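You operate a simulated robot arm through the tools that you are given. There is no shell and no other tool. Be economical: measure what you need, move in short steps, check, and stop when the job is done.

Carry out the task below with a simulated two-armed robot. There is one attempt and no reset: what you move stays moved.

## Task
Wipe up the spill on the top of the white table with the cloth and put it back.

Only the result counts: the job must be done as asked and must still hold three seconds after the hand-in. Knocking over, shifting, dropping, spilling or breaking anything else fails it. Flat cloth is picked up by pressing the open fingertips on it (5 to 10 N) and closing them slowly along it; thin cloth reads only 2 to 8 mm in the jaws.

## Robot
Two 6-joint arms with two-finger grippers on one trunk, on a base that drives. Base frame: it is fixed to the floor where the robot stands at the start and does not move with it; the origin is under the middle of the robot, x ahead of it, y to its left, z up; the surface under the hand at the start is at about z = 0.74. Lengths are in m, angles in degrees, forces in N, time in s.
The left shoulder is at the start at [0.03, 0.178, 0.938], the right one opposite. With the tool pointing down near the work surface each hand reaches from about 0.48 to 0.82 m from the robot's upright axis, wherever it stands, measured 20 degrees to its own side. Payload 2.54 kg a hand.
Tool frame (each hand has its own): the origin (TCP) lies between the finger pads and is the grasp point; the fingertips stand 0.03 m ahead of it; z points along the fingers, y is the line along which they close. Largest opening 0.116 m; the body of the gripper starts 0.095 m behind the TCP.
Orientation is that of the tool frame in the base frame, as a unit quaternion [w, x, y, z]. With the fingers straight down and closing along the base's y, the tool's x points along the base's -x, its y along +y and its z along -z.

## Interface
- The arms move only by the tool move_arm. It takes "left_moves", "right_moves" or both (then of equal length, played together; a hand with none holds still); each is a list of rows, each a list of 3 entries, a list of its own where there are three numbers: the gripper command, from -1 (shut) to 1 (fully open), values between in proportion, then the shift along the base's x, y, z in cm, then the turn, a rotation vector about the base's x, y, z in rad. In form: [[grip, [tx, ty, tz], [wx, wy, wz]], ...]. A call has 1 to 20 rows; each row shifts and turns the commanded pose from where the row before left it. A row lasts 0.2 s, in which the tool goes at most 0.05 m and 8.6 degrees; a call with a longer step from one row to the next is refused whole, and so is a gripper value outside its range. Where a pose cannot be reached the arm comes as near as it can. A force on the tool above 40 N (or 10 N above the force at the start of the call, whichever is more), or a blocked arm, ends the call early, and 0.2 s more pass. The fingers move at their own pace (about 0.153 m/s each) and stop on an object; they squeeze with about 39 N. The grip force told is the motor's: it shows also when the fingers shut on nothing. Time passes only in rows, and 0.2 s behind the last, so rows that do not move let the fingers close. The reply holds the time, the measured pose of the TCP, the force on the tool along the base axes, the opening and the grip force, in the units named above and with some noise, with the torque about the TCP (base axes, N m) and any sound that the robot's microphone picked up.
- Cameras (640 x 400 px; columns grow to the right, rows downward): "scene" is now at [0.0325, -0.0142, 1.6432]; the picture's right is [-0.20, -0.98, 0.00], its down [-0.87, 0.18, -0.46] and it looks along [0.45, -0.09, -0.89] (base axes); focal length 272 px, centre (320, 200). "left" rides on the left gripper at [0.069, 0.015, -0.122] in its tool frame; the picture's right is [-0.21, 0.98, 0.00], its down [-0.83, -0.18, -0.53] and it looks along [-0.52, -0.11, 0.85] (tool axes); focal length 251 px, centre (320, 200). "right" rides on the right gripper at [0.069, -0.015, -0.122] in its tool frame; the picture's right is [0.21, 0.98, 0.00], its down [-0.83, 0.18, -0.53] and it looks along [-0.52, 0.11, 0.85] (tool axes); focal length 251 px, centre (320, 200). There is no depth. A picture from a camera that has moved, and an enlarged one, comes with that camera's place and axes in the base frame and with its lens.
- grab_frame(camera): a new picture of that camera. It takes no simulated time.
- lift_body(by): slides the trunk up (or, below 0, down) by that many m; the arms and the scene camera ride with it, the base frame stays. It gives what a move gives, with no picture.
- base_move(legs): drives the robot by 1 to 6 legs, each [ahead, left, turn to the left] in m, m and degrees, along the robot's own axes; the way and the turn of a leg run together, so that a leg with both is an arc; at most 1.5 m and 180 degrees a leg. The arms and the cameras ride along, it lands a little off, and it stops where it bumps. It gives what a move gives.
- pan_tilt(pan, tilt): turns the head with the scene camera to pan (to the left, within 143 degrees either way) and tilt (down, from -29 to 69), counted from straight ahead of the robot. It gives what a move gives.
- close_up(camera, box): a new picture of the part [left, top, right, bottom] of that camera's present view, enlarged. It takes no simulated time.
- finish_job(): hands the job in; it is judged then, once.

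Go step by step. Nothing tells you exact positions but the pictures and the camera data: compare them with the known pose of the tool, close in by small moves and look again before you grip or let go. The budget is 120 turns and 108 pictures, counting those below and the enlarged ones. Unless the task says otherwise, let go and move clear before handing in, and close with one line.

The tools are called by a JSON object that holds its "name" and its "arguments". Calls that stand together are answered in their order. move_arm: Moves the arms, as the interface text tells. Its arguments: {"type":"object","properties":{"left_moves":{"type":"array"},"right_moves":{"type":"array"}},"required":[]} The other tools are called the same way: lift_body (by) slides the trunk up or down; base_move (legs) drives the base; pan_tilt (pan, tilt) turns the head that bears the scene camera; grab_frame (camera) takes a picture; close_up (camera, box) takes an enlarged picture of a part of a camera's view; finish_job () hands the job in.

At the start:

```text
t: 0.0
left_ee_pos: [0.4515, 0.1413, 1.028]
left_orientation: [0.0, 0.0, 1.0, 0.0]
left_force: [-0.4, 0.4, -0.3]
left_torque: [-0.03, -0.02, -0.01]
left_opening: 0.116
left_finger_force: 0.1
right_ee_pos: [0.4711, -0.3422, 1.0129]
right_orientation: [-0.001, -0.001, 1.0, 0.0]
right_force: [-0.4, 0.0, -1.2]
right_torque: [-0.01, 0.02, 0.0]
right_opening: 0.1161
right_finger_force: 0.1
trunk travel left (down, up): [-0.15, 0.39]
robot x, y, heading: [-0.0007, -0.0005, -0.1]
head pan, tilt: [-11.7, 62.3]
```

scene: 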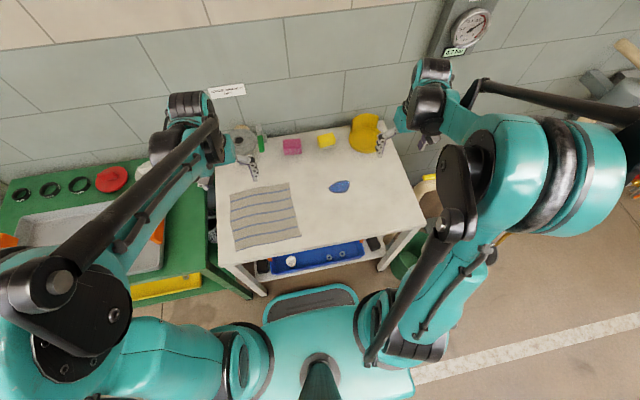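
right: 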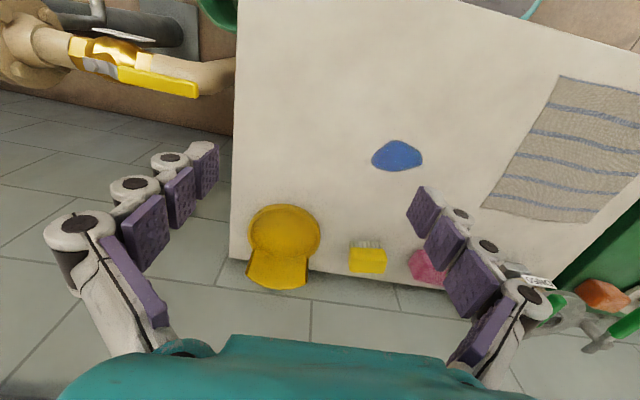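
left: 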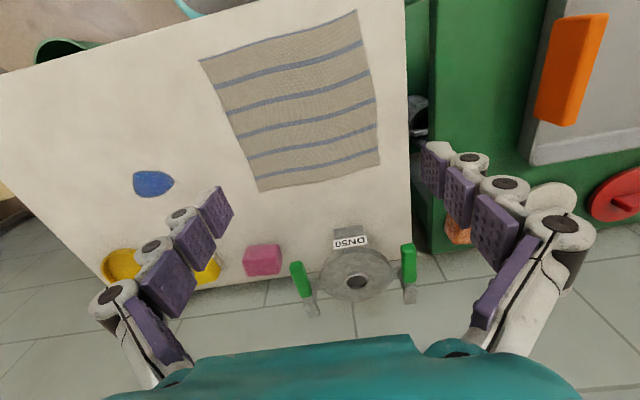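

The striped cloth lies at the left of the white table, about x 0.36–0.58 and y 0–0.22. The blue patch near (0.53, -0.19) is probably the spill, so I'll look closer at both.

{"name": "close_up", "arguments": {"camera": "scene", "box": [200, 100, 440, 270]}}

{"name": "close_up", "arguments": {"camera": "right", "box": [220, 60, 640, 320]}}

```text
2.35 times, centred on (320, 185) of scene
camera zoom: at [0.0325, -0.0142, 1.6432], right [-0.2, -0.98, 0.0], down [-0.87, 0.18, -0.46], along [0.45, -0.09, -0.89], focal length 641 px, centre (320, 235)
```

zoom: 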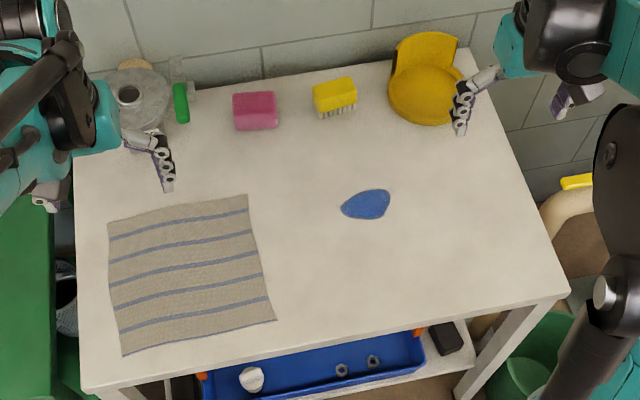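

```text
1.52 times, centred on (430, 190) of right
camera zoom: at [0.4021, -0.3576, 1.134], right [-0.21, 0.98, 0.0], down [0.83, 0.18, 0.53], along [0.52, 0.11, -0.85], focal length 383 px, centre (152, 215)
```

zoom: 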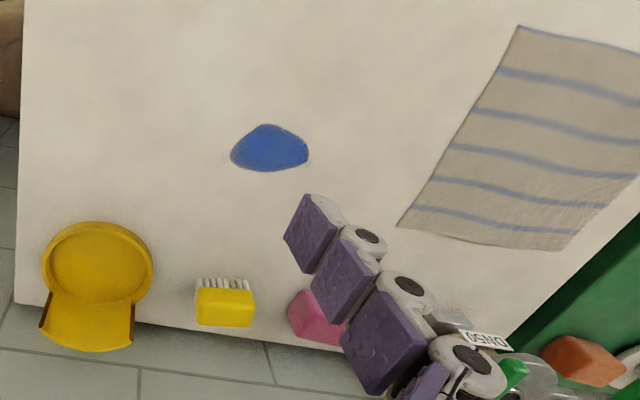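

The blue spill is about 8 x 6 cm at (0.53, -0.195), and the cloth's centre is near (0.47, 0.107). I'll move the left arm aside and bring the right hand above the cloth centre.

{"name": "move_arm", "arguments": {"left_moves": [[1, [0, 4.5, 0.5], [0, 0, 0]], [1, [0, 4.5, 0.5], [0, 0, 0]], [1, [0, 4.5, 0.5], [0, 0, 0]], [1, [0, 4.5, 0.5], [0, 0, 0]], [1, [0, 4.5, 0.5], [0, 0, 0]], [1, [0, 4.5, 0.5], [0, 0, 0]], [1, [0, 4, 0], [0, 0, 0]], [1, [0, 0, 0], [0, 0, 0]], [1, [0, 0, 0], [0, 0, 0]], [1, [0, 0, 0], [0, 0, 0]], [1, [0, 0, 0], [0, 0, 0]], [1, [0, 0, 0], [0, 0, 0]], [1, [0, 0, 0], [0, 0, 0]], [1, [0, 0, 0], [0, 0, 0]], [1, [0, 0, 0], [0, 0, 0]]], "right_moves": [[1, [0, 0, 0], [0, 0, 0]], [1, [0, 0, 0], [0, 0, 0]], [1, [0, 0, 0], [0, 0, 0]], [1, [0, 4, -1], [0, 0, 0]], [1, [0, 4, -1], [0, 0, 0]], [1, [0, 4, -1], [0, 0, 0]], [1, [0, 4, -1], [0, 0, 0]], [1, [0, 4, -1], [0, 0, 0]], [1, [0, 4, -1], [0, 0, 0]], [1, [0, 4, -1], [0, 0, 0]], [1, [0, 4, -1], [0, 0, 0]], [0.2, [0, 4, -1], [0, 0, 0]], [0.2, [0, 4, -1], [0, 0, 0]], [0.2, [0, 4.5, -1], [0, 0, 0]], [0.2, [0, 4, -1], [0, 0, 0]]]}}

{"name": "grab_frame", "arguments": {"camera": "scene"}}

{"name": "grab_frame", "arguments": {"camera": "right"}}

```text
t: 3.2
left_ee_pos: [0.4554, 0.452, 1.0568]
left_orientation: [0.0, 0.0, 1.0, 0.0]
left_force: [-0.9, 0.3, -1.5]
left_torque: [-0.01, 0.0, 0.03]
left_opening: 0.1161
left_finger_force: 0.0
right_ee_pos: [0.4698, 0.1459, 0.8914]
right_orientation: [0.0, 0.0, 1.0, -0.001]
right_force: [0.4, -0.4, 0.4]
right_torque: [-0.02, 0.02, 0.01]
right_opening: 0.0697
right_finger_force: 0.1
trunk travel left (down, up): [-0.15, 0.39]
robot x, y, heading: [-0.002, -0.0013, 0.2]
head pan, tilt: [-11.7, 62.3]
```

```text
102 pictures are left
camera scene: at [0.0328, -0.0127, 1.6432], right [-0.2, -0.98, 0.0], down [-0.87, 0.18, -0.46], along [0.45, -0.1, -0.89], focal length 272 px, centre (320, 200)
```

scene: 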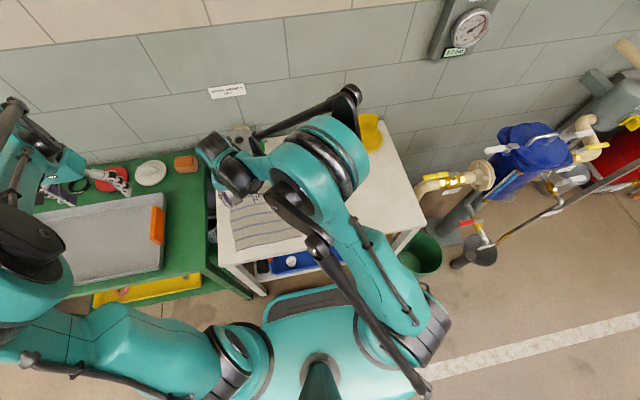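

```text
101 pictures are left
camera right: at [0.4012, 0.1317, 1.0142], right [-0.21, 0.98, 0.0], down [0.83, 0.18, 0.53], along [0.52, 0.11, -0.85], focal length 251 px, centre (320, 200)
```

right: 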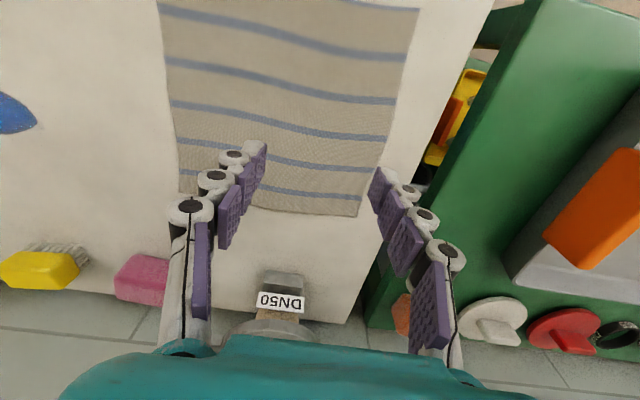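

The pictures agree on the cloth, with its far-left corner at (0.58, 0.22). I'll shift to y ≈ 0.107 and lower until just above the table.

{"name": "move_arm", "arguments": {"right_moves": [[0.2, [0, -3.9, 0], [0, 0, 0]], [0.2, [0, 0, -3], [0, 0, 0]], [0.2, [0, 0, -3], [0, 0, 0]], [0.2, [0, 0, -2.5], [0, 0, 0]], [0.2, [0, 0, -2], [0, 0, 0]], [0.2, [0, 0, 0], [0, 0, 0]]]}}

{"name": "grab_frame", "arguments": {"camera": "right"}}

```text
t: 4.6
left_ee_pos: [0.4539, 0.451, 1.0587]
left_orientation: [0.0, 0.001, 1.0, 0.0]
left_force: [0.4, 0.0, -0.5]
left_torque: [-0.03, -0.03, -0.01]
left_opening: 0.1163
left_finger_force: 0.0
right_ee_pos: [0.4715, 0.1039, 0.788]
right_orientation: [0.0, 0.0, 1.0, 0.0]
right_force: [-0.3, 0.3, -0.6]
right_torque: [0.02, -0.01, 0.0]
right_opening: 0.0695
right_finger_force: 0.1
trunk travel left (down, up): [-0.15, 0.39]
robot x, y, heading: [0.0007, -0.0, -0.1]
head pan, tilt: [-11.7, 62.3]
```

```text
100 pictures are left
camera right: at [0.4015, 0.088, 0.9093], right [-0.21, 0.98, 0.0], down [0.83, 0.18, 0.53], along [0.52, 0.11, -0.85], focal length 251 px, centre (320, 200)
```

right: 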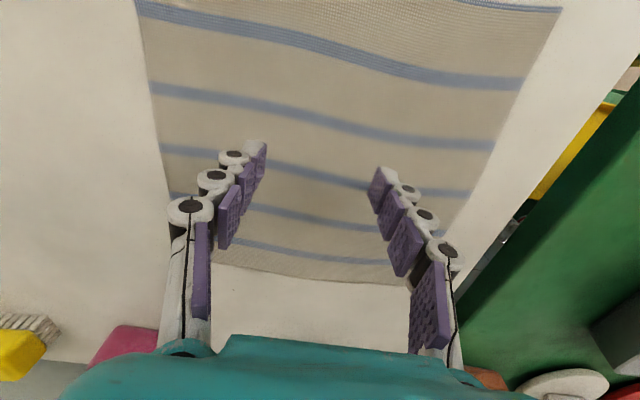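

The fingers are centred over the cloth with the tips about 1.5 cm above it. I'll lower slowly until I feel contact.

{"name": "move_arm", "arguments": {"right_moves": [[0.2, [0, 0, -0.6], [0, 0, 0]], [0.2, [0, 0, -0.5], [0, 0, 0]], [0.2, [0, 0, -0.3], [0, 0, 0]], [0.2, [0, 0, 0], [0, 0, 0]]]}}

```text
t: 5.6
left_ee_pos: [0.4544, 0.4518, 1.0574]
left_orientation: [0.0, 0.0, 1.0, 0.0]
left_force: [-0.4, 0.7, 0.6]
left_torque: [0.02, -0.01, 0.0]
left_opening: 0.1163
left_finger_force: 0.0
right_ee_pos: [0.4726, 0.1032, 0.774]
right_orientation: [-0.001, 0.0, 1.0, 0.0]
right_force: [0.3, -0.3, -0.3]
right_torque: [0.0, 0.01, 0.04]
right_opening: 0.0697
right_finger_force: 0.0
trunk travel left (down, up): [-0.15, 0.39]
robot x, y, heading: [0.0, -0.0013, -0.1]
head pan, tilt: [-11.7, 62.3]
```

No contact yet, so I'll keep going down in small steps.

{"name": "move_arm", "arguments": {"right_moves": [[0.2, [0, 0, -0.2], [0, 0, 0]], [0.2, [0, 0, -0.2], [0, 0, 0]], [0.2, [0, 0, 0], [0, 0, 0]]]}}

```text
t: 6.4
left_ee_pos: [0.4552, 0.4517, 1.0575]
left_orientation: [0.0, 0.0, 1.0, 0.0]
left_force: [-0.7, -0.8, -0.3]
left_torque: [0.01, -0.01, -0.02]
left_opening: 0.1161
left_finger_force: 0.1
right_ee_pos: [0.4706, 0.1022, 0.7703]
right_orientation: [0.0, 0.0, 1.0, 0.0]
right_force: [0.9, 0.9, -0.4]
right_torque: [0.01, -0.01, 0.0]
right_opening: 0.0697
right_finger_force: 0.0
trunk travel left (down, up): [-0.15, 0.39]
robot x, y, heading: [0.0021, -0.0017, -0.1]
head pan, tilt: [-11.7, 62.3]
```

Still no contact force at TCP z 0.770, so I'll go a little lower.

{"name": "move_arm", "arguments": {"right_moves": [[0.2, [0, 0, -0.15], [0, 0, 0]], [0.2, [0, 0, -0.15], [0, 0, 0]], [0.2, [0, 0, 0], [0, 0, 0]]]}}

```text
t: 7.2
left_ee_pos: [0.4544, 0.4507, 1.0584]
left_orientation: [0.001, 0.0, 1.0, 0.0]
left_force: [0.4, -0.2, -1.2]
left_torque: [0.0, 0.04, 0.01]
left_opening: 0.116
left_finger_force: 0.0
right_ee_pos: [0.4704, 0.1028, 0.767]
right_orientation: [0.0, 0.001, 1.0, -0.001]
right_force: [-0.7, 0.9, 26.7]
right_torque: [-0.03, 0.01, 0.02]
right_opening: 0.0716
right_finger_force: 9.2
trunk travel left (down, up): [-0.15, 0.39]
robot x, y, heading: [-0.0006, 0.0017, -0.3]
head pan, tilt: [-11.7, 62.3]
```

Contact, but at 27 N it's too hard. I'll back off slightly to get 5–10 N.

{"name": "move_arm", "arguments": {"right_moves": [[0.2, [0, 0, 0.17], [0, 0, 0]], [0.2, [0, 0, 0], [0, 0, 0]]]}}

```text
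t: 7.8
left_ee_pos: [0.4549, 0.4517, 1.0579]
left_orientation: [0.001, 0.0, 1.0, 0.0]
left_force: [0.7, 0.0, 0.6]
left_torque: [0.0, -0.01, 0.01]
left_opening: 0.116
left_finger_force: 0.1
right_ee_pos: [0.4707, 0.1042, 0.7677]
right_orientation: [0.001, 0.001, 1.0, -0.001]
right_force: [-0.1, -0.3, 1.9]
right_torque: [0.01, -0.03, 0.0]
right_opening: 0.0699
right_finger_force: 0.1
trunk travel left (down, up): [-0.15, 0.39]
robot x, y, heading: [-0.0018, -0.0, -0.1]
head pan, tilt: [-11.7, 62.3]
```

Force is now 1.9 N, so I'll go down 0.4 mm and close slowly.

{"name": "move_arm", "arguments": {"right_moves": [[0.2, [0, 0, -0.04], [0, 0, 0]], [0.2, [0, 0, 0], [0, 0, 0]]]}}

```text
t: 8.4
left_ee_pos: [0.4545, 0.4519, 1.0577]
left_orientation: [-0.001, 0.001, 1.0, 0.0]
left_force: [0.5, -0.5, 0.3]
left_torque: [-0.02, 0.02, 0.02]
left_opening: 0.1159
left_finger_force: 0.1
right_ee_pos: [0.4706, 0.1039, 0.7685]
right_orientation: [0.0, -0.001, 1.0, -0.001]
right_force: [-1.5, 0.2, 3.0]
right_torque: [0.02, 0.04, 0.01]
right_opening: 0.0704
right_finger_force: 0.2
trunk travel left (down, up): [-0.15, 0.39]
robot x, y, heading: [-0.0, -0.0006, 0.4]
head pan, tilt: [-11.7, 62.3]
```

{"name": "move_arm", "arguments": {"right_moves": [[0.2, [0, 0, -0.04], [0, 0, 0]], [0.1, [0, 0, 0], [0, 0, 0]], [0.0, [0, 0, 0], [0, 0, 0]], [-0.1, [0, 0, 0], [0, 0, 0]], [-0.2, [0, 0, 0], [0, 0, 0]]]}}

{"name": "grab_frame", "arguments": {"camera": "right"}}

```text
t: 9.1
left_ee_pos: [0.4533, 0.451, 1.0586]
left_orientation: [0.001, 0.0, 1.0, 0.001]
left_force: [0.6, 0.2, -0.2]
left_torque: [0.02, 0.02, 0.01]
left_opening: 0.1162
left_finger_force: 0.0
right_ee_pos: [0.4698, 0.1038, 0.7692]
right_orientation: [0.0, 0.0, 1.0, 0.0]
right_force: [-1.8, -0.1, 53.7]
right_torque: [-0.18, -0.05, -0.02]
right_opening: 0.0029
right_finger_force: 25.2
trunk travel left (down, up): [-0.15, 0.39]
robot x, y, heading: [-0.0012, 0.0036, -0.2]
head pan, tilt: [-11.7, 62.3]
stopped in row 3 (right hand): the force on the tool passed its limit at 50 N (the readings are from after the stop); the commanded pose is now the measured one
```

```text
99 pictures are left
camera right: at [0.4013, 0.0883, 0.891], right [-0.21, 0.98, 0.0], down [0.83, 0.18, 0.53], along [0.52, 0.11, -0.85], focal length 251 px, centre (320, 200)
```

right: 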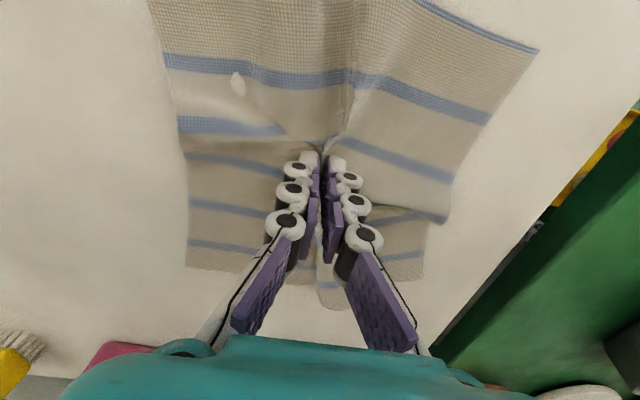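

The cloth is pinched (2.9 mm reading) with a fold between the fingers. I'll shut firmly and lift a few centimetres to check the hold.

{"name": "move_arm", "arguments": {"right_moves": [[-1, [0, 0, 0.2], [0, 0, 0]], [-1, [0, 0, 0], [0, 0, 0]], [-1, [0, 0, 1], [0, 0, 0]], [-1, [0, 0, 2], [0, 0, 0]], [-1, [0, 0, 2], [0, 0, 0]], [-1, [0, 0, 2], [0, 0, 0]], [-1, [0, 0, 0], [0, 0, 0]]]}}

{"name": "grab_frame", "arguments": {"camera": "right"}}

```text
t: 10.7
left_ee_pos: [0.4546, 0.4505, 1.0582]
left_orientation: [-0.001, 0.0, 1.0, 0.001]
left_force: [0.8, 1.0, -0.5]
left_torque: [-0.04, 0.02, -0.02]
left_opening: 0.1161
left_finger_force: 0.1
right_ee_pos: [0.4725, 0.1019, 0.8425]
right_orientation: [0.0, 0.0, 1.0, 0.0]
right_force: [-3.0, -0.5, 6.9]
right_torque: [0.16, -0.12, -0.04]
right_opening: 0.0008
right_finger_force: 29.6
trunk travel left (down, up): [-0.15, 0.39]
robot x, y, heading: [-0.0012, -0.0004, 0.1]
head pan, tilt: [-11.7, 62.3]
```

```text
98 pictures are left
camera right: at [0.4024, 0.0875, 0.9641], right [-0.21, 0.98, 0.0], down [0.83, 0.18, 0.53], along [0.52, 0.11, -0.85], focal length 251 px, centre (320, 200)
```

right: 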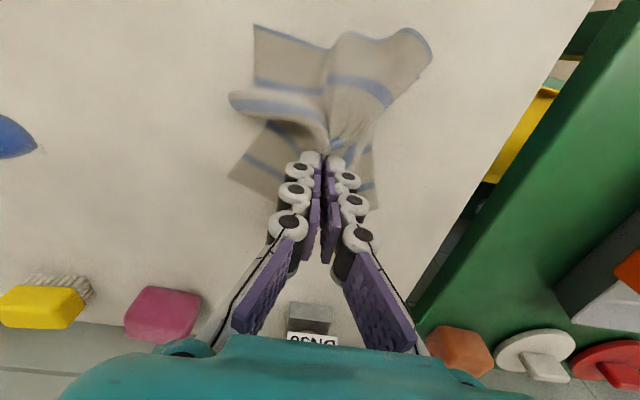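

The hold is good. I'll carry the cloth to the spill and lower it to just above contact height.

{"name": "move_arm", "arguments": {"right_moves": [[-1, [1, -4, 0], [0, 0, 0]], [-1, [1, -4, 0], [0, 0, 0]], [-1, [1, -4, 0], [0, 0, 0]], [-1, [1, -4, 0], [0, 0, 0]], [-1, [1, -4, 0], [0, 0, 0]], [-1, [0.5, -4, 0], [0, 0, 0]], [-1, [0, -4, 0], [0, 0, 0]], [-1, [0, 0, -2], [0, 0, 0]], [-1, [0, 0, -2], [0, 0, 0]], [-1, [0, 0, -2], [0, 0, 0]], [-1, [0, 0, -0.5], [0, 0, 0]], [-1, [0, 0, 0], [0, 0, 0]]]}}

{"name": "grab_frame", "arguments": {"camera": "right"}}

```text
t: 13.3
left_ee_pos: [0.4545, 0.451, 1.0573]
left_orientation: [-0.001, 0.0, 1.0, 0.0]
left_force: [0.4, -0.6, 0.2]
left_torque: [0.02, 0.0, 0.0]
left_opening: 0.116
left_finger_force: 0.1
right_ee_pos: [0.5266, -0.1761, 0.7759]
right_orientation: [0.001, 0.0, 1.0, 0.0]
right_force: [1.1, 1.6, 3.4]
right_torque: [0.01, 0.0, 0.01]
right_opening: 0.0028
right_finger_force: 35.3
trunk travel left (down, up): [-0.15, 0.39]
robot x, y, heading: [-0.0004, 0.0021, -0.1]
head pan, tilt: [-11.7, 62.3]
```

```text
97 pictures are left
camera right: at [0.4587, -0.1911, 0.8976], right [-0.21, 0.98, 0.0], down [0.83, 0.18, 0.53], along [0.52, 0.11, -0.85], focal length 251 px, centre (320, 200)
```

right: 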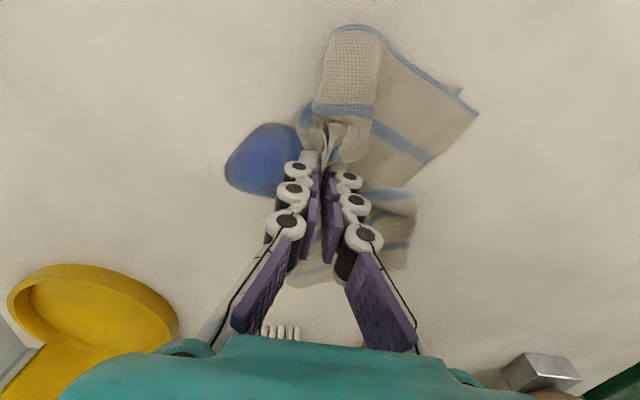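

The cloth is at the spill's left edge and trails to the left. I'll press lightly and check the force.

{"name": "move_arm", "arguments": {"right_moves": [[-1, [0, 1, -0.3], [0, 0, 0]], [-1, [0, 0, -0.15], [0, 0, 0]], [-1, [0, 0, 0], [0, 0, 0]]]}}

```text
t: 14.1
left_ee_pos: [0.4549, 0.4513, 1.0568]
left_orientation: [0.0, 0.0, 1.0, 0.0]
left_force: [-0.8, -0.1, 0.4]
left_torque: [0.0, 0.02, 0.01]
left_opening: 0.1162
left_finger_force: 0.0
right_ee_pos: [0.5265, -0.1662, 0.771]
right_orientation: [0.0, 0.0, 1.0, 0.0]
right_force: [0.2, 1.8, 5.0]
right_torque: [-0.01, -0.02, 0.02]
right_opening: 0.0046
right_finger_force: 31.4
trunk travel left (down, up): [-0.15, 0.39]
robot x, y, heading: [-0.0034, 0.0002, 0.3]
head pan, tilt: [-11.7, 62.3]
```

The force is 5 N, which suits wiping. Now a stroke to the right across the spill.

{"name": "move_arm", "arguments": {"right_moves": [[-1, [0, -1.5, 0], [0, 0, 0]], [-1, [0, -2, 0], [0, 0, 0]], [-1, [0, -2, 0], [0, 0, 0]], [-1, [0, -2, 0], [0, 0, 0]], [-1, [0, -2, 0], [0, 0, 0]], [-1, [0, -2, 0], [0, 0, 0]], [-1, [0, 0, 0], [0, 0, 0]]]}}

{"name": "grab_frame", "arguments": {"camera": "right"}}

```text
t: 15.7
left_ee_pos: [0.4546, 0.4514, 1.0575]
left_orientation: [0.0, 0.0, 1.0, 0.0]
left_force: [-0.1, -0.1, 0.1]
left_torque: [-0.01, 0.03, 0.0]
left_opening: 0.1159
left_finger_force: 0.0
right_ee_pos: [0.5264, -0.2821, 0.771]
right_orientation: [0.0, 0.0, 1.0, -0.001]
right_force: [-0.4, 1.2, 4.6]
right_torque: [0.16, 0.01, 0.01]
right_opening: 0.0049
right_finger_force: 33.3
trunk travel left (down, up): [-0.15, 0.39]
robot x, y, heading: [-0.0044, 0.0005, 0.1]
head pan, tilt: [-11.7, 62.3]
```

```text
96 pictures are left
camera right: at [0.4576, -0.2975, 0.8926], right [-0.21, 0.98, 0.0], down [0.83, 0.18, 0.53], along [0.52, 0.11, -0.85], focal length 251 px, centre (320, 200)
```

right: 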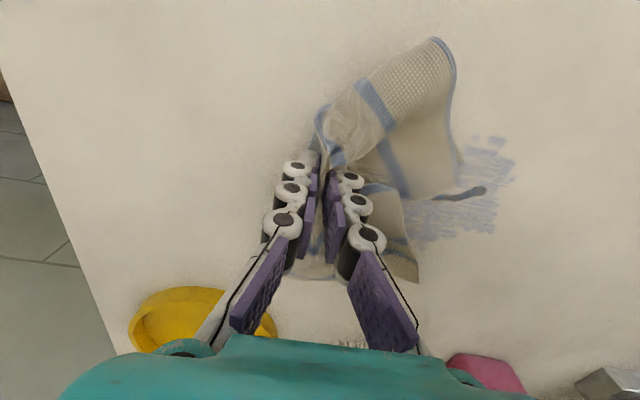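

Wiping works: only streaks and one darker patch remain around (0.52, -0.18). I'll do more strokes at different x, back and forth.

{"name": "move_arm", "arguments": {"right_moves": [[-1, [-1.5, 0, 0], [0, 0, 0]], [-1, [0, 2.5, 0], [0, 0, 0]], [-1, [0, 2.5, 0], [0, 0, 0]], [-1, [0, 2.5, 0], [0, 0, 0]], [-1, [0, 2.5, 0], [0, 0, 0]], [-1, [0, 2.5, 0], [0, 0, 0]], [-1, [0, 2, 0], [0, 0, 0]], [-1, [1.5, 0, 0], [0, 0, 0]], [-1, [1.5, 0, 0], [0, 0, 0]], [-1, [0, -2.5, 0], [0, 0, 0]], [-1, [0, -2.5, 0], [0, 0, 0]], [-1, [0, -2.5, 0], [0, 0, 0]], [-1, [0, -2.5, 0], [0, 0, 0]], [-1, [0, -2.5, 0], [0, 0, 0]], [-1, [0, -2, 0], [0, 0, 0]], [-1, [0, 0, 0], [0, 0, 0]]]}}

{"name": "grab_frame", "arguments": {"camera": "right"}}

```text
t: 19.1
left_ee_pos: [0.4558, 0.4506, 1.0581]
left_orientation: [0.0, 0.0, 1.0, -0.001]
left_force: [1.0, 0.8, 0.2]
left_torque: [0.0, 0.01, -0.03]
left_opening: 0.116
left_finger_force: 0.0
right_ee_pos: [0.5414, -0.2821, 0.7705]
right_orientation: [0.001, 0.001, 1.0, -0.001]
right_force: [2.8, 0.1, -3.5]
right_torque: [0.07, -0.01, 0.0]
right_opening: 0.0055
right_finger_force: 36.9
trunk travel left (down, up): [-0.15, 0.39]
robot x, y, heading: [-0.0007, 0.0022, 0.2]
head pan, tilt: [-11.7, 62.3]
```

```text
95 pictures are left
camera right: at [0.4726, -0.2975, 0.8937], right [-0.21, 0.98, 0.0], down [0.83, 0.18, 0.53], along [0.52, 0.11, -0.85], focal length 251 px, centre (320, 200)
```

right: 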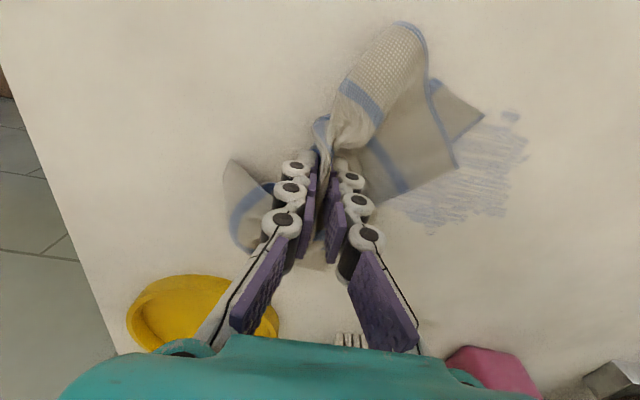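

The residue is now uniformly faint, spanning x ≈ 0.485–0.575. I'll press slightly harder and sweep a raster over it.

{"name": "move_arm", "arguments": {"right_moves": [[-1, [1.5, 0, -0.05], [0, 0, 0]], [-1, [1.5, 0, -0.05], [0, 0, 0]], [-1, [0, 3, 0], [0, 0, 0]], [-1, [0, 3, 0], [0, 0, 0]], [-1, [0, 3, 0], [0, 0, 0]], [-1, [0, 3, 0], [0, 0, 0]], [-1, [0, 3, 0], [0, 0, 0]], [-1, [-1.5, 0, 0], [0, 0, 0]], [-1, [0, -3, 0], [0, 0, 0]], [-1, [0, -3, 0], [0, 0, 0]], [-1, [0, -3, 0], [0, 0, 0]], [-1, [0, -3, 0], [0, 0, 0]], [-1, [0, -3, 0], [0, 0, 0]], [-1, [-1.5, 0, 0], [0, 0, 0]], [-1, [0, 3, 0], [0, 0, 0]], [-1, [0, 3, 0], [0, 0, 0]], [-1, [0, 3, 0], [0, 0, 0]], [-1, [0, 3, 0], [0, 0, 0]], [-1, [0, 3, 0], [0, 0, 0]], [-1, [0, 0, 0], [0, 0, 0]]]}}

{"name": "grab_frame", "arguments": {"camera": "right"}}

```text
t: 23.3
left_ee_pos: [0.4532, 0.451, 1.057]
left_orientation: [0.0, 0.0, 1.0, -0.001]
left_force: [0.3, 0.1, -0.7]
left_torque: [0.01, 0.0, 0.0]
left_opening: 0.1159
left_finger_force: 0.0
right_ee_pos: [0.5426, -0.1289, 0.7708]
right_orientation: [0.0, 0.001, 1.0, 0.0]
right_force: [0.5, -2.1, 21.3]
right_torque: [-0.07, -0.13, -0.03]
right_opening: 0.0046
right_finger_force: 37.2
trunk travel left (down, up): [-0.15, 0.39]
robot x, y, heading: [-0.0009, 0.0002, -0.1]
head pan, tilt: [-11.7, 62.3]
```

```text
94 pictures are left
camera right: at [0.4739, -0.1445, 0.8919], right [-0.22, 0.98, 0.0], down [0.83, 0.18, 0.53], along [0.52, 0.12, -0.84], focal length 251 px, centre (320, 200)
```

right: 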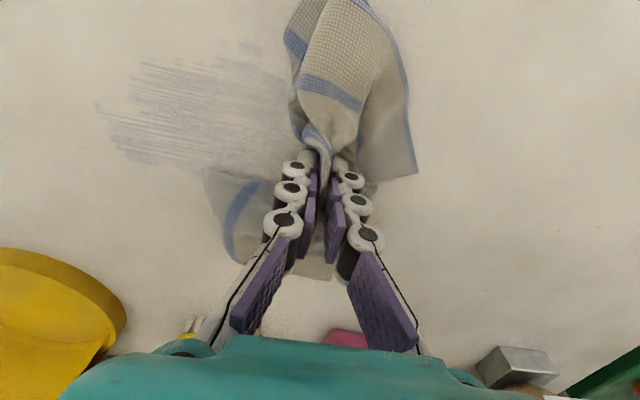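

Cleaner, and the remaining streaks lie at x ≈ 0.48–0.56, y ≈ -0.26 to -0.17. I'll continue the raster toward smaller x.

{"name": "move_arm", "arguments": {"right_moves": [[-1, [-1.5, -2, 0.02], [0, 0, 0]], [-1, [0, -3.5, 0], [0, 0, 0]], [-1, [0, -3.5, 0], [0, 0, 0]], [-1, [0, -3.5, 0], [0, 0, 0]], [-1, [0, -3.5, 0], [0, 0, 0]], [-1, [-1.2, 0, 0], [0, 0, 0]], [-1, [0, 3.5, 0], [0, 0, 0]], [-1, [0, 3.5, 0], [0, 0, 0]], [-1, [0, 3.5, 0], [0, 0, 0]], [-1, [0, 3.5, 0], [0, 0, 0]], [-1, [-1.3, 0, 0], [0, 0, 0]], [-1, [0, -3.5, 0], [0, 0, 0]], [-1, [0, -3.5, 0], [0, 0, 0]], [-1, [0, -3.5, 0], [0, 0, 0]], [-1, [0, -3.5, 0], [0, 0, 0]], [-1, [-1.2, 0, 0], [0, 0, 0]], [-1, [0, 3.5, 0], [0, 0, 0]], [-1, [0, 3.5, 0], [0, 0, 0]], [-1, [0, 3.5, 0], [0, 0, 0]], [-1, [0, 3.5, 0], [0, 0, 0]]]}}

{"name": "grab_frame", "arguments": {"camera": "right"}}

```text
t: 27.5
left_ee_pos: [0.4538, 0.4512, 1.0573]
left_orientation: [0.0, 0.0, 1.0, 0.001]
left_force: [0.6, 0.0, -0.4]
left_torque: [-0.06, 0.01, -0.01]
left_opening: 0.116
left_finger_force: 0.1
right_ee_pos: [0.4886, -0.1514, 0.7707]
right_orientation: [0.0, 0.0, 1.0, 0.0]
right_force: [0.6, -3.0, 11.6]
right_torque: [0.05, -0.06, 0.0]
right_opening: 0.0008
right_finger_force: 30.1
trunk travel left (down, up): [-0.15, 0.39]
robot x, y, heading: [-0.0028, -0.0013, 0.2]
head pan, tilt: [-11.7, 62.3]
```

```text
93 pictures are left
camera right: at [0.4199, -0.1661, 0.8926], right [-0.21, 0.98, 0.0], down [0.83, 0.18, 0.53], along [0.52, 0.11, -0.85], focal length 251 px, centre (320, 200)
```

right: 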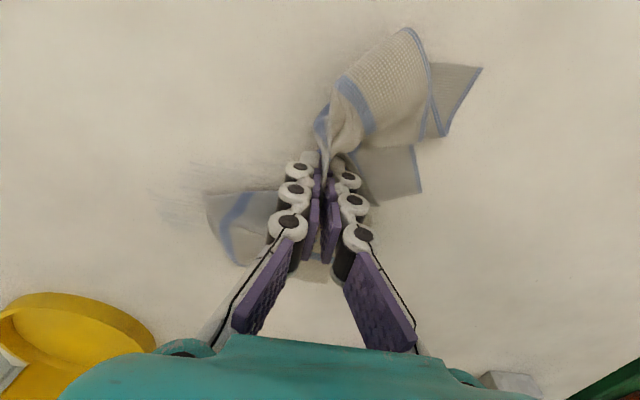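

Only faint streaks are left, around x 0.49–0.55 and y -0.25 to -0.18. One more raster should clear them.

{"name": "move_arm", "arguments": {"right_moves": [[-1, [1, 0, 0], [0, 0, 0]], [-1, [0, -3.5, 0], [0, 0, 0]], [-1, [0, -3.5, 0], [0, 0, 0]], [-1, [0, -3.5, 0], [0, 0, 0]], [-1, [0, -3, 0], [0, 0, 0]], [-1, [1.5, 0, 0], [0, 0, 0]], [-1, [0, 3.5, 0], [0, 0, 0]], [-1, [0, 3.5, 0], [0, 0, 0]], [-1, [0, 3.5, 0], [0, 0, 0]], [-1, [0, 3, 0], [0, 0, 0]], [-1, [1.5, 0, 0], [0, 0, 0]], [-1, [0, -3.5, 0], [0, 0, 0]], [-1, [0, -3.5, 0], [0, 0, 0]], [-1, [0, -3.5, 0], [0, 0, 0]], [-1, [0, -3, 0], [0, 0, 0]], [-1, [1.5, 0, 0], [0, 0, 0]], [-1, [0, 3.5, 0], [0, 0, 0]], [-1, [0, 3.5, 0], [0, 0, 0]], [-1, [0, 3.5, 0], [0, 0, 0]], [-1, [0, 4.5, 0], [0, 0, 0]]]}}

{"name": "grab_frame", "arguments": {"camera": "right"}}

```text
t: 31.7
left_ee_pos: [0.4544, 0.4531, 1.0578]
left_orientation: [0.0, -0.001, 1.0, 0.0]
left_force: [0.3, 0.9, 0.4]
left_torque: [-0.03, -0.03, -0.03]
left_opening: 0.1162
left_finger_force: 0.1
right_ee_pos: [0.5454, -0.132, 0.771]
right_orientation: [0.0, 0.0, 1.0, 0.0]
right_force: [1.2, 0.4, 4.7]
right_torque: [0.12, -0.06, 0.04]
right_opening: 0.0044
right_finger_force: 36.3
trunk travel left (down, up): [-0.15, 0.39]
robot x, y, heading: [-0.0, 0.0014, 0.0]
head pan, tilt: [-11.7, 62.3]
```

```text
92 pictures are left
camera right: at [0.4765, -0.1475, 0.8926], right [-0.22, 0.98, 0.0], down [0.83, 0.18, 0.53], along [0.52, 0.12, -0.85], focal length 251 px, centre (320, 200)
```

right: 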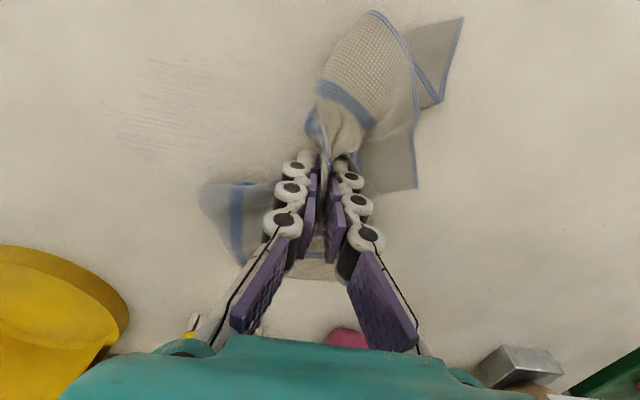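

{"name": "close_up", "arguments": {"camera": "right", "box": [40, 20, 320, 200]}}

```text
2.22 times, centred on (180, 110) of right
camera zoom: at [0.4765, -0.1475, 0.8926], right [-0.22, 0.98, 0.0], down [0.83, 0.18, 0.53], along [0.52, 0.12, -0.85], focal length 559 px, centre (631, 400)
```

zoom: 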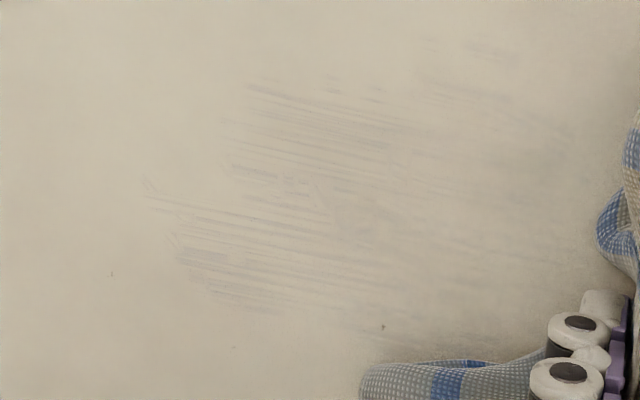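

A very faint film remains, so I'll do a cross-raster with strokes along x.

{"name": "move_arm", "arguments": {"right_moves": [[-1, [3, -3.5, 0], [0, 0, 0]], [-1, [-3.3, 0, 0], [0, 0, 0]], [-1, [-3.3, 0, 0], [0, 0, 0]], [-1, [-3.3, 0, 0], [0, 0, 0]], [-1, [0, -1.5, 0], [0, 0, 0]], [-1, [3.3, 0, 0], [0, 0, 0]], [-1, [3.3, 0, 0], [0, 0, 0]], [-1, [3.3, 0, 0], [0, 0, 0]], [-1, [0, -1.5, 0], [0, 0, 0]], [-1, [-3.3, 0, 0], [0, 0, 0]], [-1, [-3.3, 0, 0], [0, 0, 0]], [-1, [-3.3, 0, 0], [0, 0, 0]], [-1, [0, -1.5, 0], [0, 0, 0]], [-1, [3.3, 0, 0], [0, 0, 0]], [-1, [3.3, 0, 0], [0, 0, 0]], [-1, [3.3, 0, 0], [0, 0, 0]], [-1, [0, -1.5, 0], [0, 0, 0]], [-1, [-3.3, 0, 0], [0, 0, 0]], [-1, [-3.3, 0, 0], [0, 0, 0]], [-1, [-3.3, 0, 0], [0, 0, 0]]]}}

{"name": "move_arm", "arguments": {"right_moves": [[-1, [0, -1.5, 0], [0, 0, 0]], [-1, [3.3, 0, 0], [0, 0, 0]], [-1, [3.3, 0, 0], [0, 0, 0]], [-1, [3.3, 0, 0], [0, 0, 0]], [-1, [0, -1.5, 0], [0, 0, 0]], [-1, [-3.3, 0, 0], [0, 0, 0]], [-1, [-3.3, 0, 0], [0, 0, 0]], [-1, [-3.3, 0, 0], [0, 0, 0]], [-1, [3, 3, 0], [0, 0, 0]], [-1, [1, 3.5, 0], [0, 0, 0]], [-1, [0, 3.5, 0], [0, 0, 0]], [-1, [0, 3.5, 0], [0, 0, 0]], [-1, [0, 3, 0], [0, 0, 0]]]}}

{"name": "close_up", "arguments": {"camera": "right", "box": [0, 0, 320, 200]}}

```text
t: 35.9
left_ee_pos: [0.4541, 0.4511, 1.0573]
left_orientation: [0.001, 0.001, 1.0, 0.0]
left_force: [0.3, -0.3, -0.6]
left_torque: [0.04, -0.01, 0.0]
left_opening: 0.116
left_finger_force: 0.0
right_ee_pos: [0.4743, -0.2327, 0.7691]
right_orientation: [0.0, 0.001, 1.0, 0.0]
right_force: [1.7, 3.7, 7.3]
right_torque: [0.05, -0.02, 0.0]
right_opening: 0.0019
right_finger_force: 28.7
trunk travel left (down, up): [-0.15, 0.39]
robot x, y, heading: [-0.0025, -0.0007, -0.1]
head pan, tilt: [-11.7, 62.3]
```

```text
t: 38.7
left_ee_pos: [0.4548, 0.4515, 1.0581]
left_orientation: [0.0, 0.0, 1.0, -0.001]
left_force: [-0.3, 0.2, -0.7]
left_torque: [-0.02, -0.01, 0.05]
left_opening: 0.1161
left_finger_force: 0.0
right_ee_pos: [0.5131, -0.095, 0.7698]
right_orientation: [0.0, 0.0, 1.0, -0.001]
right_force: [-0.1, 0.4, 2.5]
right_torque: [-0.04, 0.01, 0.01]
right_opening: 0.0028
right_finger_force: 29.6
trunk travel left (down, up): [-0.15, 0.39]
robot x, y, heading: [-0.0034, -0.001, 0.1]
head pan, tilt: [-11.7, 62.3]
```

```text
2.00 times, centred on (160, 100) of right
camera zoom: at [0.4441, -0.1106, 0.8923], right [-0.21, 0.98, 0.0], down [0.83, 0.18, 0.53], along [0.52, 0.11, -0.85], focal length 503 px, centre (640, 400)
```

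zoom: 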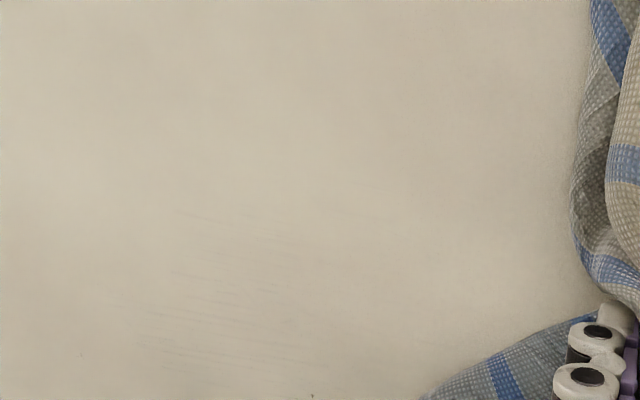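

Nearly clean, with only very faint lines near (0.50–0.57, -0.27 to -0.20). I'll do one last raster there.

{"name": "move_arm", "arguments": {"right_moves": [[-1, [0, -4, 0], [0, 0, 0]], [-1, [-0.8, -4, -0.03], [0, 0, 0]], [-1, [0, -4, 0], [0, 0, 0]], [-1, [0, -4, 0], [0, 0, 0]], [-1, [0, -3, 0], [0, 0, 0]], [-1, [1.3, 0, 0], [0, 0, 0]], [-1, [0, 3.5, 0], [0, 0, 0]], [-1, [0, 3.5, 0], [0, 0, 0]], [-1, [0, 3.5, 0], [0, 0, 0]], [-1, [1.3, 0, 0], [0, 0, 0]], [-1, [0, -3.5, 0], [0, 0, 0]], [-1, [0, -3.5, 0], [0, 0, 0]], [-1, [0, -3.5, 0], [0, 0, 0]], [-1, [1.3, 0, 0], [0, 0, 0]], [-1, [0, 3.5, 0], [0, 0, 0]], [-1, [0, 3.5, 0], [0, 0, 0]], [-1, [0, 3.5, 0], [0, 0, 0]], [-1, [1.3, 0, 0], [0, 0, 0]], [-1, [0, -3.5, 0], [0, 0, 0]], [-1, [0, -3.5, 0], [0, 0, 0]]]}}

{"name": "move_arm", "arguments": {"right_moves": [[-1, [0, -3.5, 0], [0, 0, 0]], [-1, [1.3, 0, 0], [0, 0, 0]], [-1, [0, 3.5, 0], [0, 0, 0]], [-1, [0, 3.5, 0], [0, 0, 0]], [-1, [0, 3.5, 0], [0, 0, 0]], [-1, [-1.9, 0, 0], [0, 0, 0]], [-1, [0, -3.5, 0], [0, 0, 0]], [-1, [0, -3.5, 0], [0, 0, 0]], [-1, [0, -3.5, 0], [0, 0, 0]], [-1, [-1.3, 0, 0], [0, 0, 0]], [-1, [0, 3.5, 0], [0, 0, 0]], [-1, [0, 3.5, 0], [0, 0, 0]], [-1, [0, 3.5, 0], [0, 0, 0]], [-1, [0, 3.5, 0], [0, 0, 0]], [-1, [0, 4, 0], [0, 0, 0]]]}}

{"name": "close_up", "arguments": {"camera": "right", "box": [0, 0, 320, 200]}}

{"name": "grab_frame", "arguments": {"camera": "right"}}

```text
t: 42.9
left_ee_pos: [0.4545, 0.4506, 1.057]
left_orientation: [0.0, 0.0, 1.0, 0.001]
left_force: [-0.8, 0.0, 0.1]
left_torque: [0.01, -0.01, 0.0]
left_opening: 0.116
left_finger_force: 0.1
right_ee_pos: [0.5598, -0.2516, 0.7723]
right_orientation: [0.0, 0.0, 1.0, -0.001]
right_force: [3.3, 0.1, 6.3]
right_torque: [-0.09, 0.03, 0.03]
right_opening: 0.0038
right_finger_force: 37.5
trunk travel left (down, up): [-0.15, 0.39]
robot x, y, heading: [-0.001, 0.0015, 0.2]
head pan, tilt: [-11.7, 62.3]
```

```text
t: 46.1
left_ee_pos: [0.4543, 0.4517, 1.0575]
left_orientation: [0.0, 0.0, 1.0, -0.001]
left_force: [-0.5, 0.4, 0.0]
left_torque: [-0.01, -0.01, -0.01]
left_opening: 0.1158
left_finger_force: 0.0
right_ee_pos: [0.5401, -0.1039, 0.768]
right_orientation: [0.0, -0.001, 1.0, 0.0]
right_force: [-0.4, 0.6, 2.6]
right_torque: [-0.06, -0.03, -0.05]
right_opening: 0.0026
right_finger_force: 29.3
trunk travel left (down, up): [-0.15, 0.39]
robot x, y, heading: [0.0032, -0.0015, -0.0]
head pan, tilt: [-11.7, 62.3]
```

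```text
2.00 times, centred on (160, 100) of right
camera zoom: at [0.4705, -0.1191, 0.8916], right [-0.21, 0.98, 0.0], down [0.83, 0.18, 0.53], along [0.52, 0.11, -0.85], focal length 503 px, centre (640, 400)
```

zoom: 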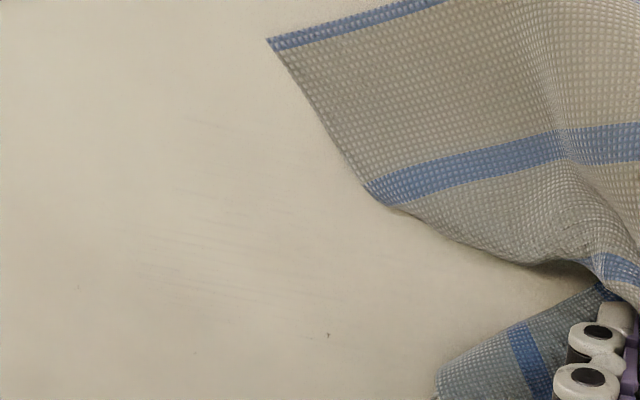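

```text
88 pictures are left
camera right: at [0.4705, -0.1191, 0.8916], right [-0.21, 0.98, 0.0], down [0.83, 0.18, 0.53], along [0.52, 0.11, -0.85], focal length 251 px, centre (320, 200)
```

right: 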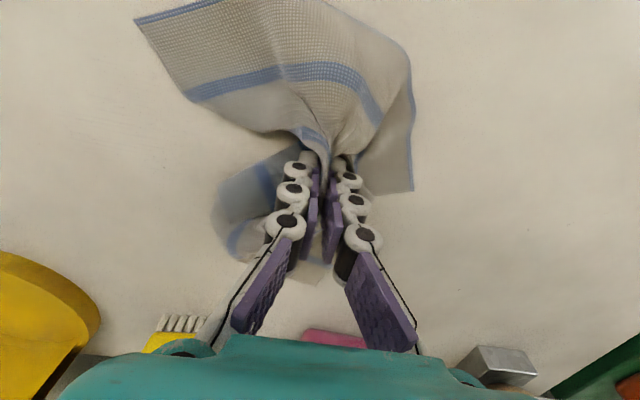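

Only a trace is left around (0.54, -0.23). I'll make one final fine pass over it before returning the cloth.

{"name": "move_arm", "arguments": {"right_moves": [[-1, [-2.2, -4.5, 0], [0, 0, 0]], [-1, [0, -4, 0], [0, 0, 0]], [-1, [0, -4, 0], [0, 0, 0]], [-1, [0, -4, 0], [0, 0, 0]], [-1, [0.8, 0, 0], [0, 0, 0]], [-1, [0, 4, 0], [0, 0, 0]], [-1, [0, 4, 0], [0, 0, 0]], [-1, [0, 4, 0], [0, 0, 0]], [-1, [0.8, 0, 0], [0, 0, 0]], [-1, [0, -4, 0], [0, 0, 0]], [-1, [0, -4, 0], [0, 0, 0]], [-1, [0, -4, 0], [0, 0, 0]], [-1, [0.8, 0, 0], [0, 0, 0]], [-1, [0, 4, 0], [0, 0, 0]], [-1, [0, 4, 0], [0, 0, 0]], [-1, [0, 4, 0], [0, 0, 0]], [-1, [0.8, 0, 0], [0, 0, 0]], [-1, [0, -4, 0], [0, 0, 0]], [-1, [0, -4, 0], [0, 0, 0]], [-1, [0, -4, 0], [0, 0, 0]]]}}

{"name": "move_arm", "arguments": {"right_moves": [[-1, [0.8, 0, 0], [0, 0, 0]], [-1, [0, 4, 0], [0, 0, 0]], [-1, [0, 4, 0], [0, 0, 0]], [-1, [0, 4, 0], [0, 0, 0]], [-1, [-3, -1, 0], [0, 0, 0]], [-1, [-3, -1, 0], [0, 0, 0]], [-1, [1.5, -1.5, 0], [0, 0, 0]], [-1, [3, 0, 0], [0, 0, 0]], [-1, [3, 0, 0], [0, 0, 0]], [-1, [0, -1.5, 0], [0, 0, 0]], [-1, [-3, 0, 0], [0, 0, 0]], [-1, [-3, 0, 0], [0, 0, 0]], [-1, [0, -1.5, 0], [0, 0, 0]], [-1, [3, 0, 0], [0, 0, 0]], [-1, [3, 0, 0], [0, 0, 0]], [-1, [-1.5, 4, 0], [0, 0, 0]], [-1, [0, 4, 0], [0, 0, 0]], [-1, [0, 4, 0], [0, 0, 0]], [-1, [0, 4, 0], [0, 0, 0]]]}}

{"name": "grab_frame", "arguments": {"camera": "right"}}

{"name": "close_up", "arguments": {"camera": "right", "box": [0, 0, 320, 200]}}

```text
t: 50.3
left_ee_pos: [0.4528, 0.4517, 1.0591]
left_orientation: [0.001, 0.0, 1.0, 0.0]
left_force: [-0.3, 0.0, 0.5]
left_torque: [-0.02, -0.03, 0.01]
left_opening: 0.116
left_finger_force: 0.1
right_ee_pos: [0.5507, -0.2713, 0.7709]
right_orientation: [0.002, -0.001, 1.0, 0.0]
right_force: [1.3, 1.5, 11.1]
right_torque: [0.03, -0.03, -0.04]
right_opening: 0.0043
right_finger_force: 37.8
trunk travel left (down, up): [-0.15, 0.39]
robot x, y, heading: [-0.0033, 0.0016, -0.0]
head pan, tilt: [-11.7, 62.3]
```

```text
t: 54.3
left_ee_pos: [0.4546, 0.4509, 1.0583]
left_orientation: [0.0, 0.0, 1.0, 0.0]
left_force: [0.2, 0.0, 0.6]
left_torque: [0.02, 0.02, -0.03]
left_opening: 0.1159
left_finger_force: 0.1
right_ee_pos: [0.5567, -0.055, 0.7708]
right_orientation: [0.0, -0.001, 1.0, -0.001]
right_force: [0.1, -0.1, 1.2]
right_torque: [0.04, -0.01, 0.03]
right_opening: 0.004
right_finger_force: 30.3
trunk travel left (down, up): [-0.15, 0.39]
robot x, y, heading: [-0.0033, -0.0026, 0.0]
head pan, tilt: [-11.7, 62.3]
```

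```text
87 pictures are left
camera right: at [0.4882, -0.07, 0.8931], right [-0.21, 0.98, 0.0], down [0.83, 0.18, 0.53], along [0.52, 0.11, -0.85], focal length 251 px, centre (320, 200)
```

right: 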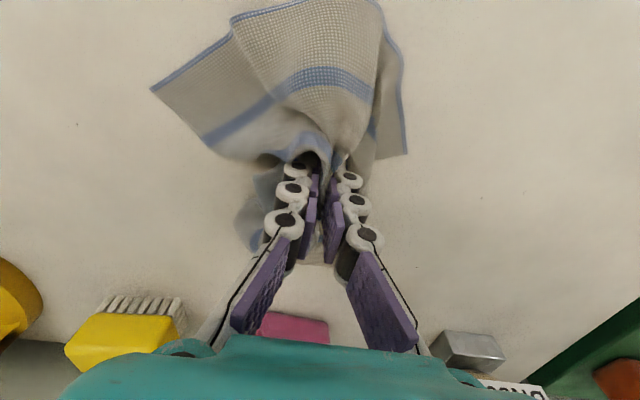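

```text
2.00 times, centred on (160, 100) of right
camera zoom: at [0.4882, -0.07, 0.8931], right [-0.21, 0.98, 0.0], down [0.83, 0.18, 0.53], along [0.52, 0.11, -0.85], focal length 503 px, centre (640, 400)
```

zoom: 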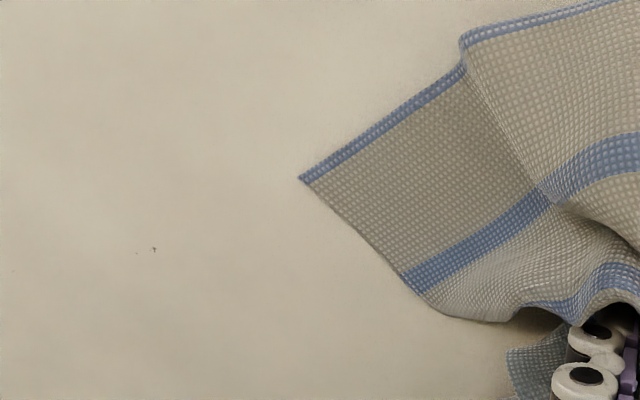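

The table is clean. I'll lift the cloth so it hangs free, carry it back over its original spot (0.471, 0.104) and look before lowering.

{"name": "move_arm", "arguments": {"right_moves": [[-1, [0, 0, 3.5], [0, 0, 0]], [-1, [0, 0, 3.5], [0, 0, 0]], [-1, [0, 0, 3.5], [0, 0, 0]], [-1, [0, 0, 3.5], [0, 0, 0]], [-1, [-2.2, 4, 1], [0, 0, 0]], [-1, [-2.2, 4, 0], [0, 0, 0]], [-1, [-2.2, 4, 0], [0, 0, 0]], [-1, [-2, 4, 0], [0, 0, 0]], [-1, [0, 0, 0], [0, 0, 0]], [-1, [0, 0, 0], [0, 0, 0]], [-1, [0, 0, 0], [0, 0, 0]]]}}

{"name": "grab_frame", "arguments": {"camera": "right"}}

{"name": "grab_frame", "arguments": {"camera": "left"}}

```text
t: 56.7
left_ee_pos: [0.4556, 0.4515, 1.0582]
left_orientation: [0.0, 0.001, 1.0, 0.0]
left_force: [0.7, 0.5, 0.7]
left_torque: [0.0, -0.03, -0.01]
left_opening: 0.1157
left_finger_force: 0.1
right_ee_pos: [0.4713, 0.1045, 0.9202]
right_orientation: [0.0, 0.0, 1.0, -0.001]
right_force: [-0.1, 1.1, 1.8]
right_torque: [-0.05, 0.08, -0.02]
right_opening: 0.003
right_finger_force: 36.9
trunk travel left (down, up): [-0.15, 0.39]
robot x, y, heading: [0.0001, 0.0018, 0.1]
head pan, tilt: [-11.7, 62.3]
```

```text
85 pictures are left
camera right: at [0.4021, 0.0898, 1.0416], right [-0.21, 0.98, 0.0], down [0.83, 0.18, 0.53], along [0.52, 0.11, -0.85], focal length 251 px, centre (320, 200)
```

right: 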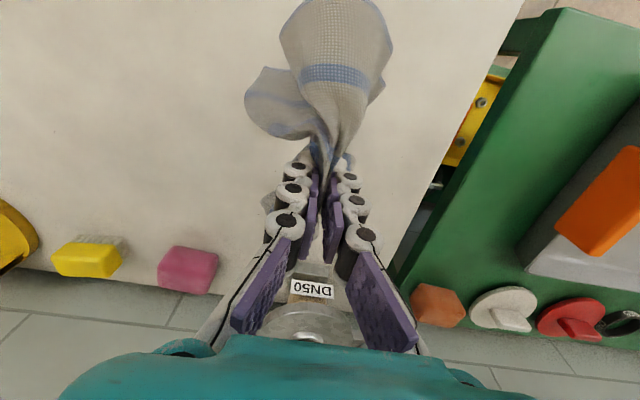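

```text
84 pictures are left
camera left: at [0.3851, 0.4669, 1.1796], right [0.21, 0.98, 0.0], down [0.83, -0.18, 0.53], along [0.52, -0.11, -0.85], focal length 251 px, centre (320, 200)
```

left: 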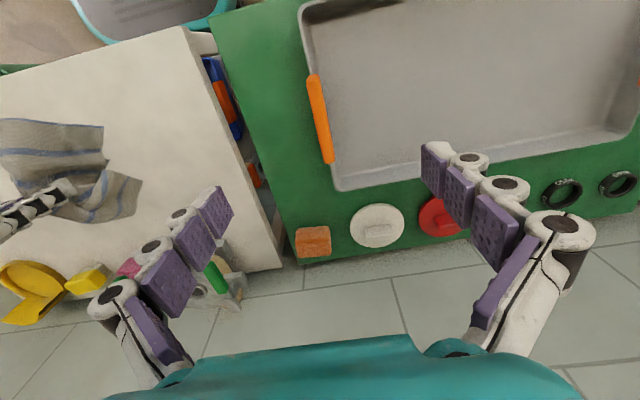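

The cloth hangs over its original place. I'll lower it, open the fingers and rise.

{"name": "move_arm", "arguments": {"right_moves": [[-1, [0, 0, -2.5], [0, 0, 0]], [-1, [0, 0, -2.5], [0, 0, 0]], [-1, [0, 0, -2.5], [0, 0, 0]], [-1, [0, 0, -2.5], [0, 0, 0]], [-1, [0, 0, -2], [0, 0, 0]], [-1, [0, 0, -1.5], [0, 0, 0]], [-1, [0, 0, -1], [0, 0, 0]], [-1, [0, 0, 0], [0, 0, 0]], [-0.8, [0, 0, 0], [0, 0, 0]], [-0.5, [0, 0, 0], [0, 0, 0]], [-0.2, [0, 0, 0], [0, 0, 0]], [0.1, [0, 0, 0], [0, 0, 0]], [0.3, [0, 0, 0], [0, 0, 0]]]}}

{"name": "grab_frame", "arguments": {"camera": "right"}}

```text
t: 59.5
left_ee_pos: [0.455, 0.4505, 1.0568]
left_orientation: [-0.001, 0.0, 1.0, 0.001]
left_force: [0.0, 0.0, 0.1]
left_torque: [0.0, -0.02, 0.0]
left_opening: 0.1162
left_finger_force: 0.0
right_ee_pos: [0.4708, 0.1036, 0.7743]
right_orientation: [0.0, 0.0, 1.0, 0.0]
right_force: [-0.2, -0.1, 0.3]
right_torque: [0.01, -0.01, 0.0]
right_opening: 0.0756
right_finger_force: 0.1
trunk travel left (down, up): [-0.15, 0.39]
robot x, y, heading: [-0.0021, -0.0013, -0.1]
head pan, tilt: [-11.7, 62.3]
```

```text
83 pictures are left
camera right: at [0.4014, 0.0883, 0.8961], right [-0.21, 0.98, 0.0], down [0.83, 0.18, 0.53], along [0.52, 0.11, -0.85], focal length 251 px, centre (320, 200)
```

right: 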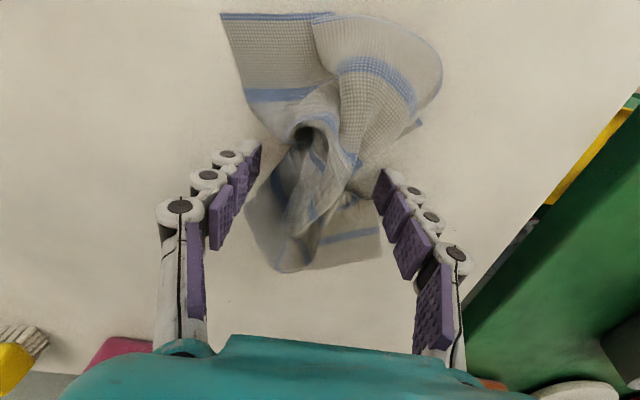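

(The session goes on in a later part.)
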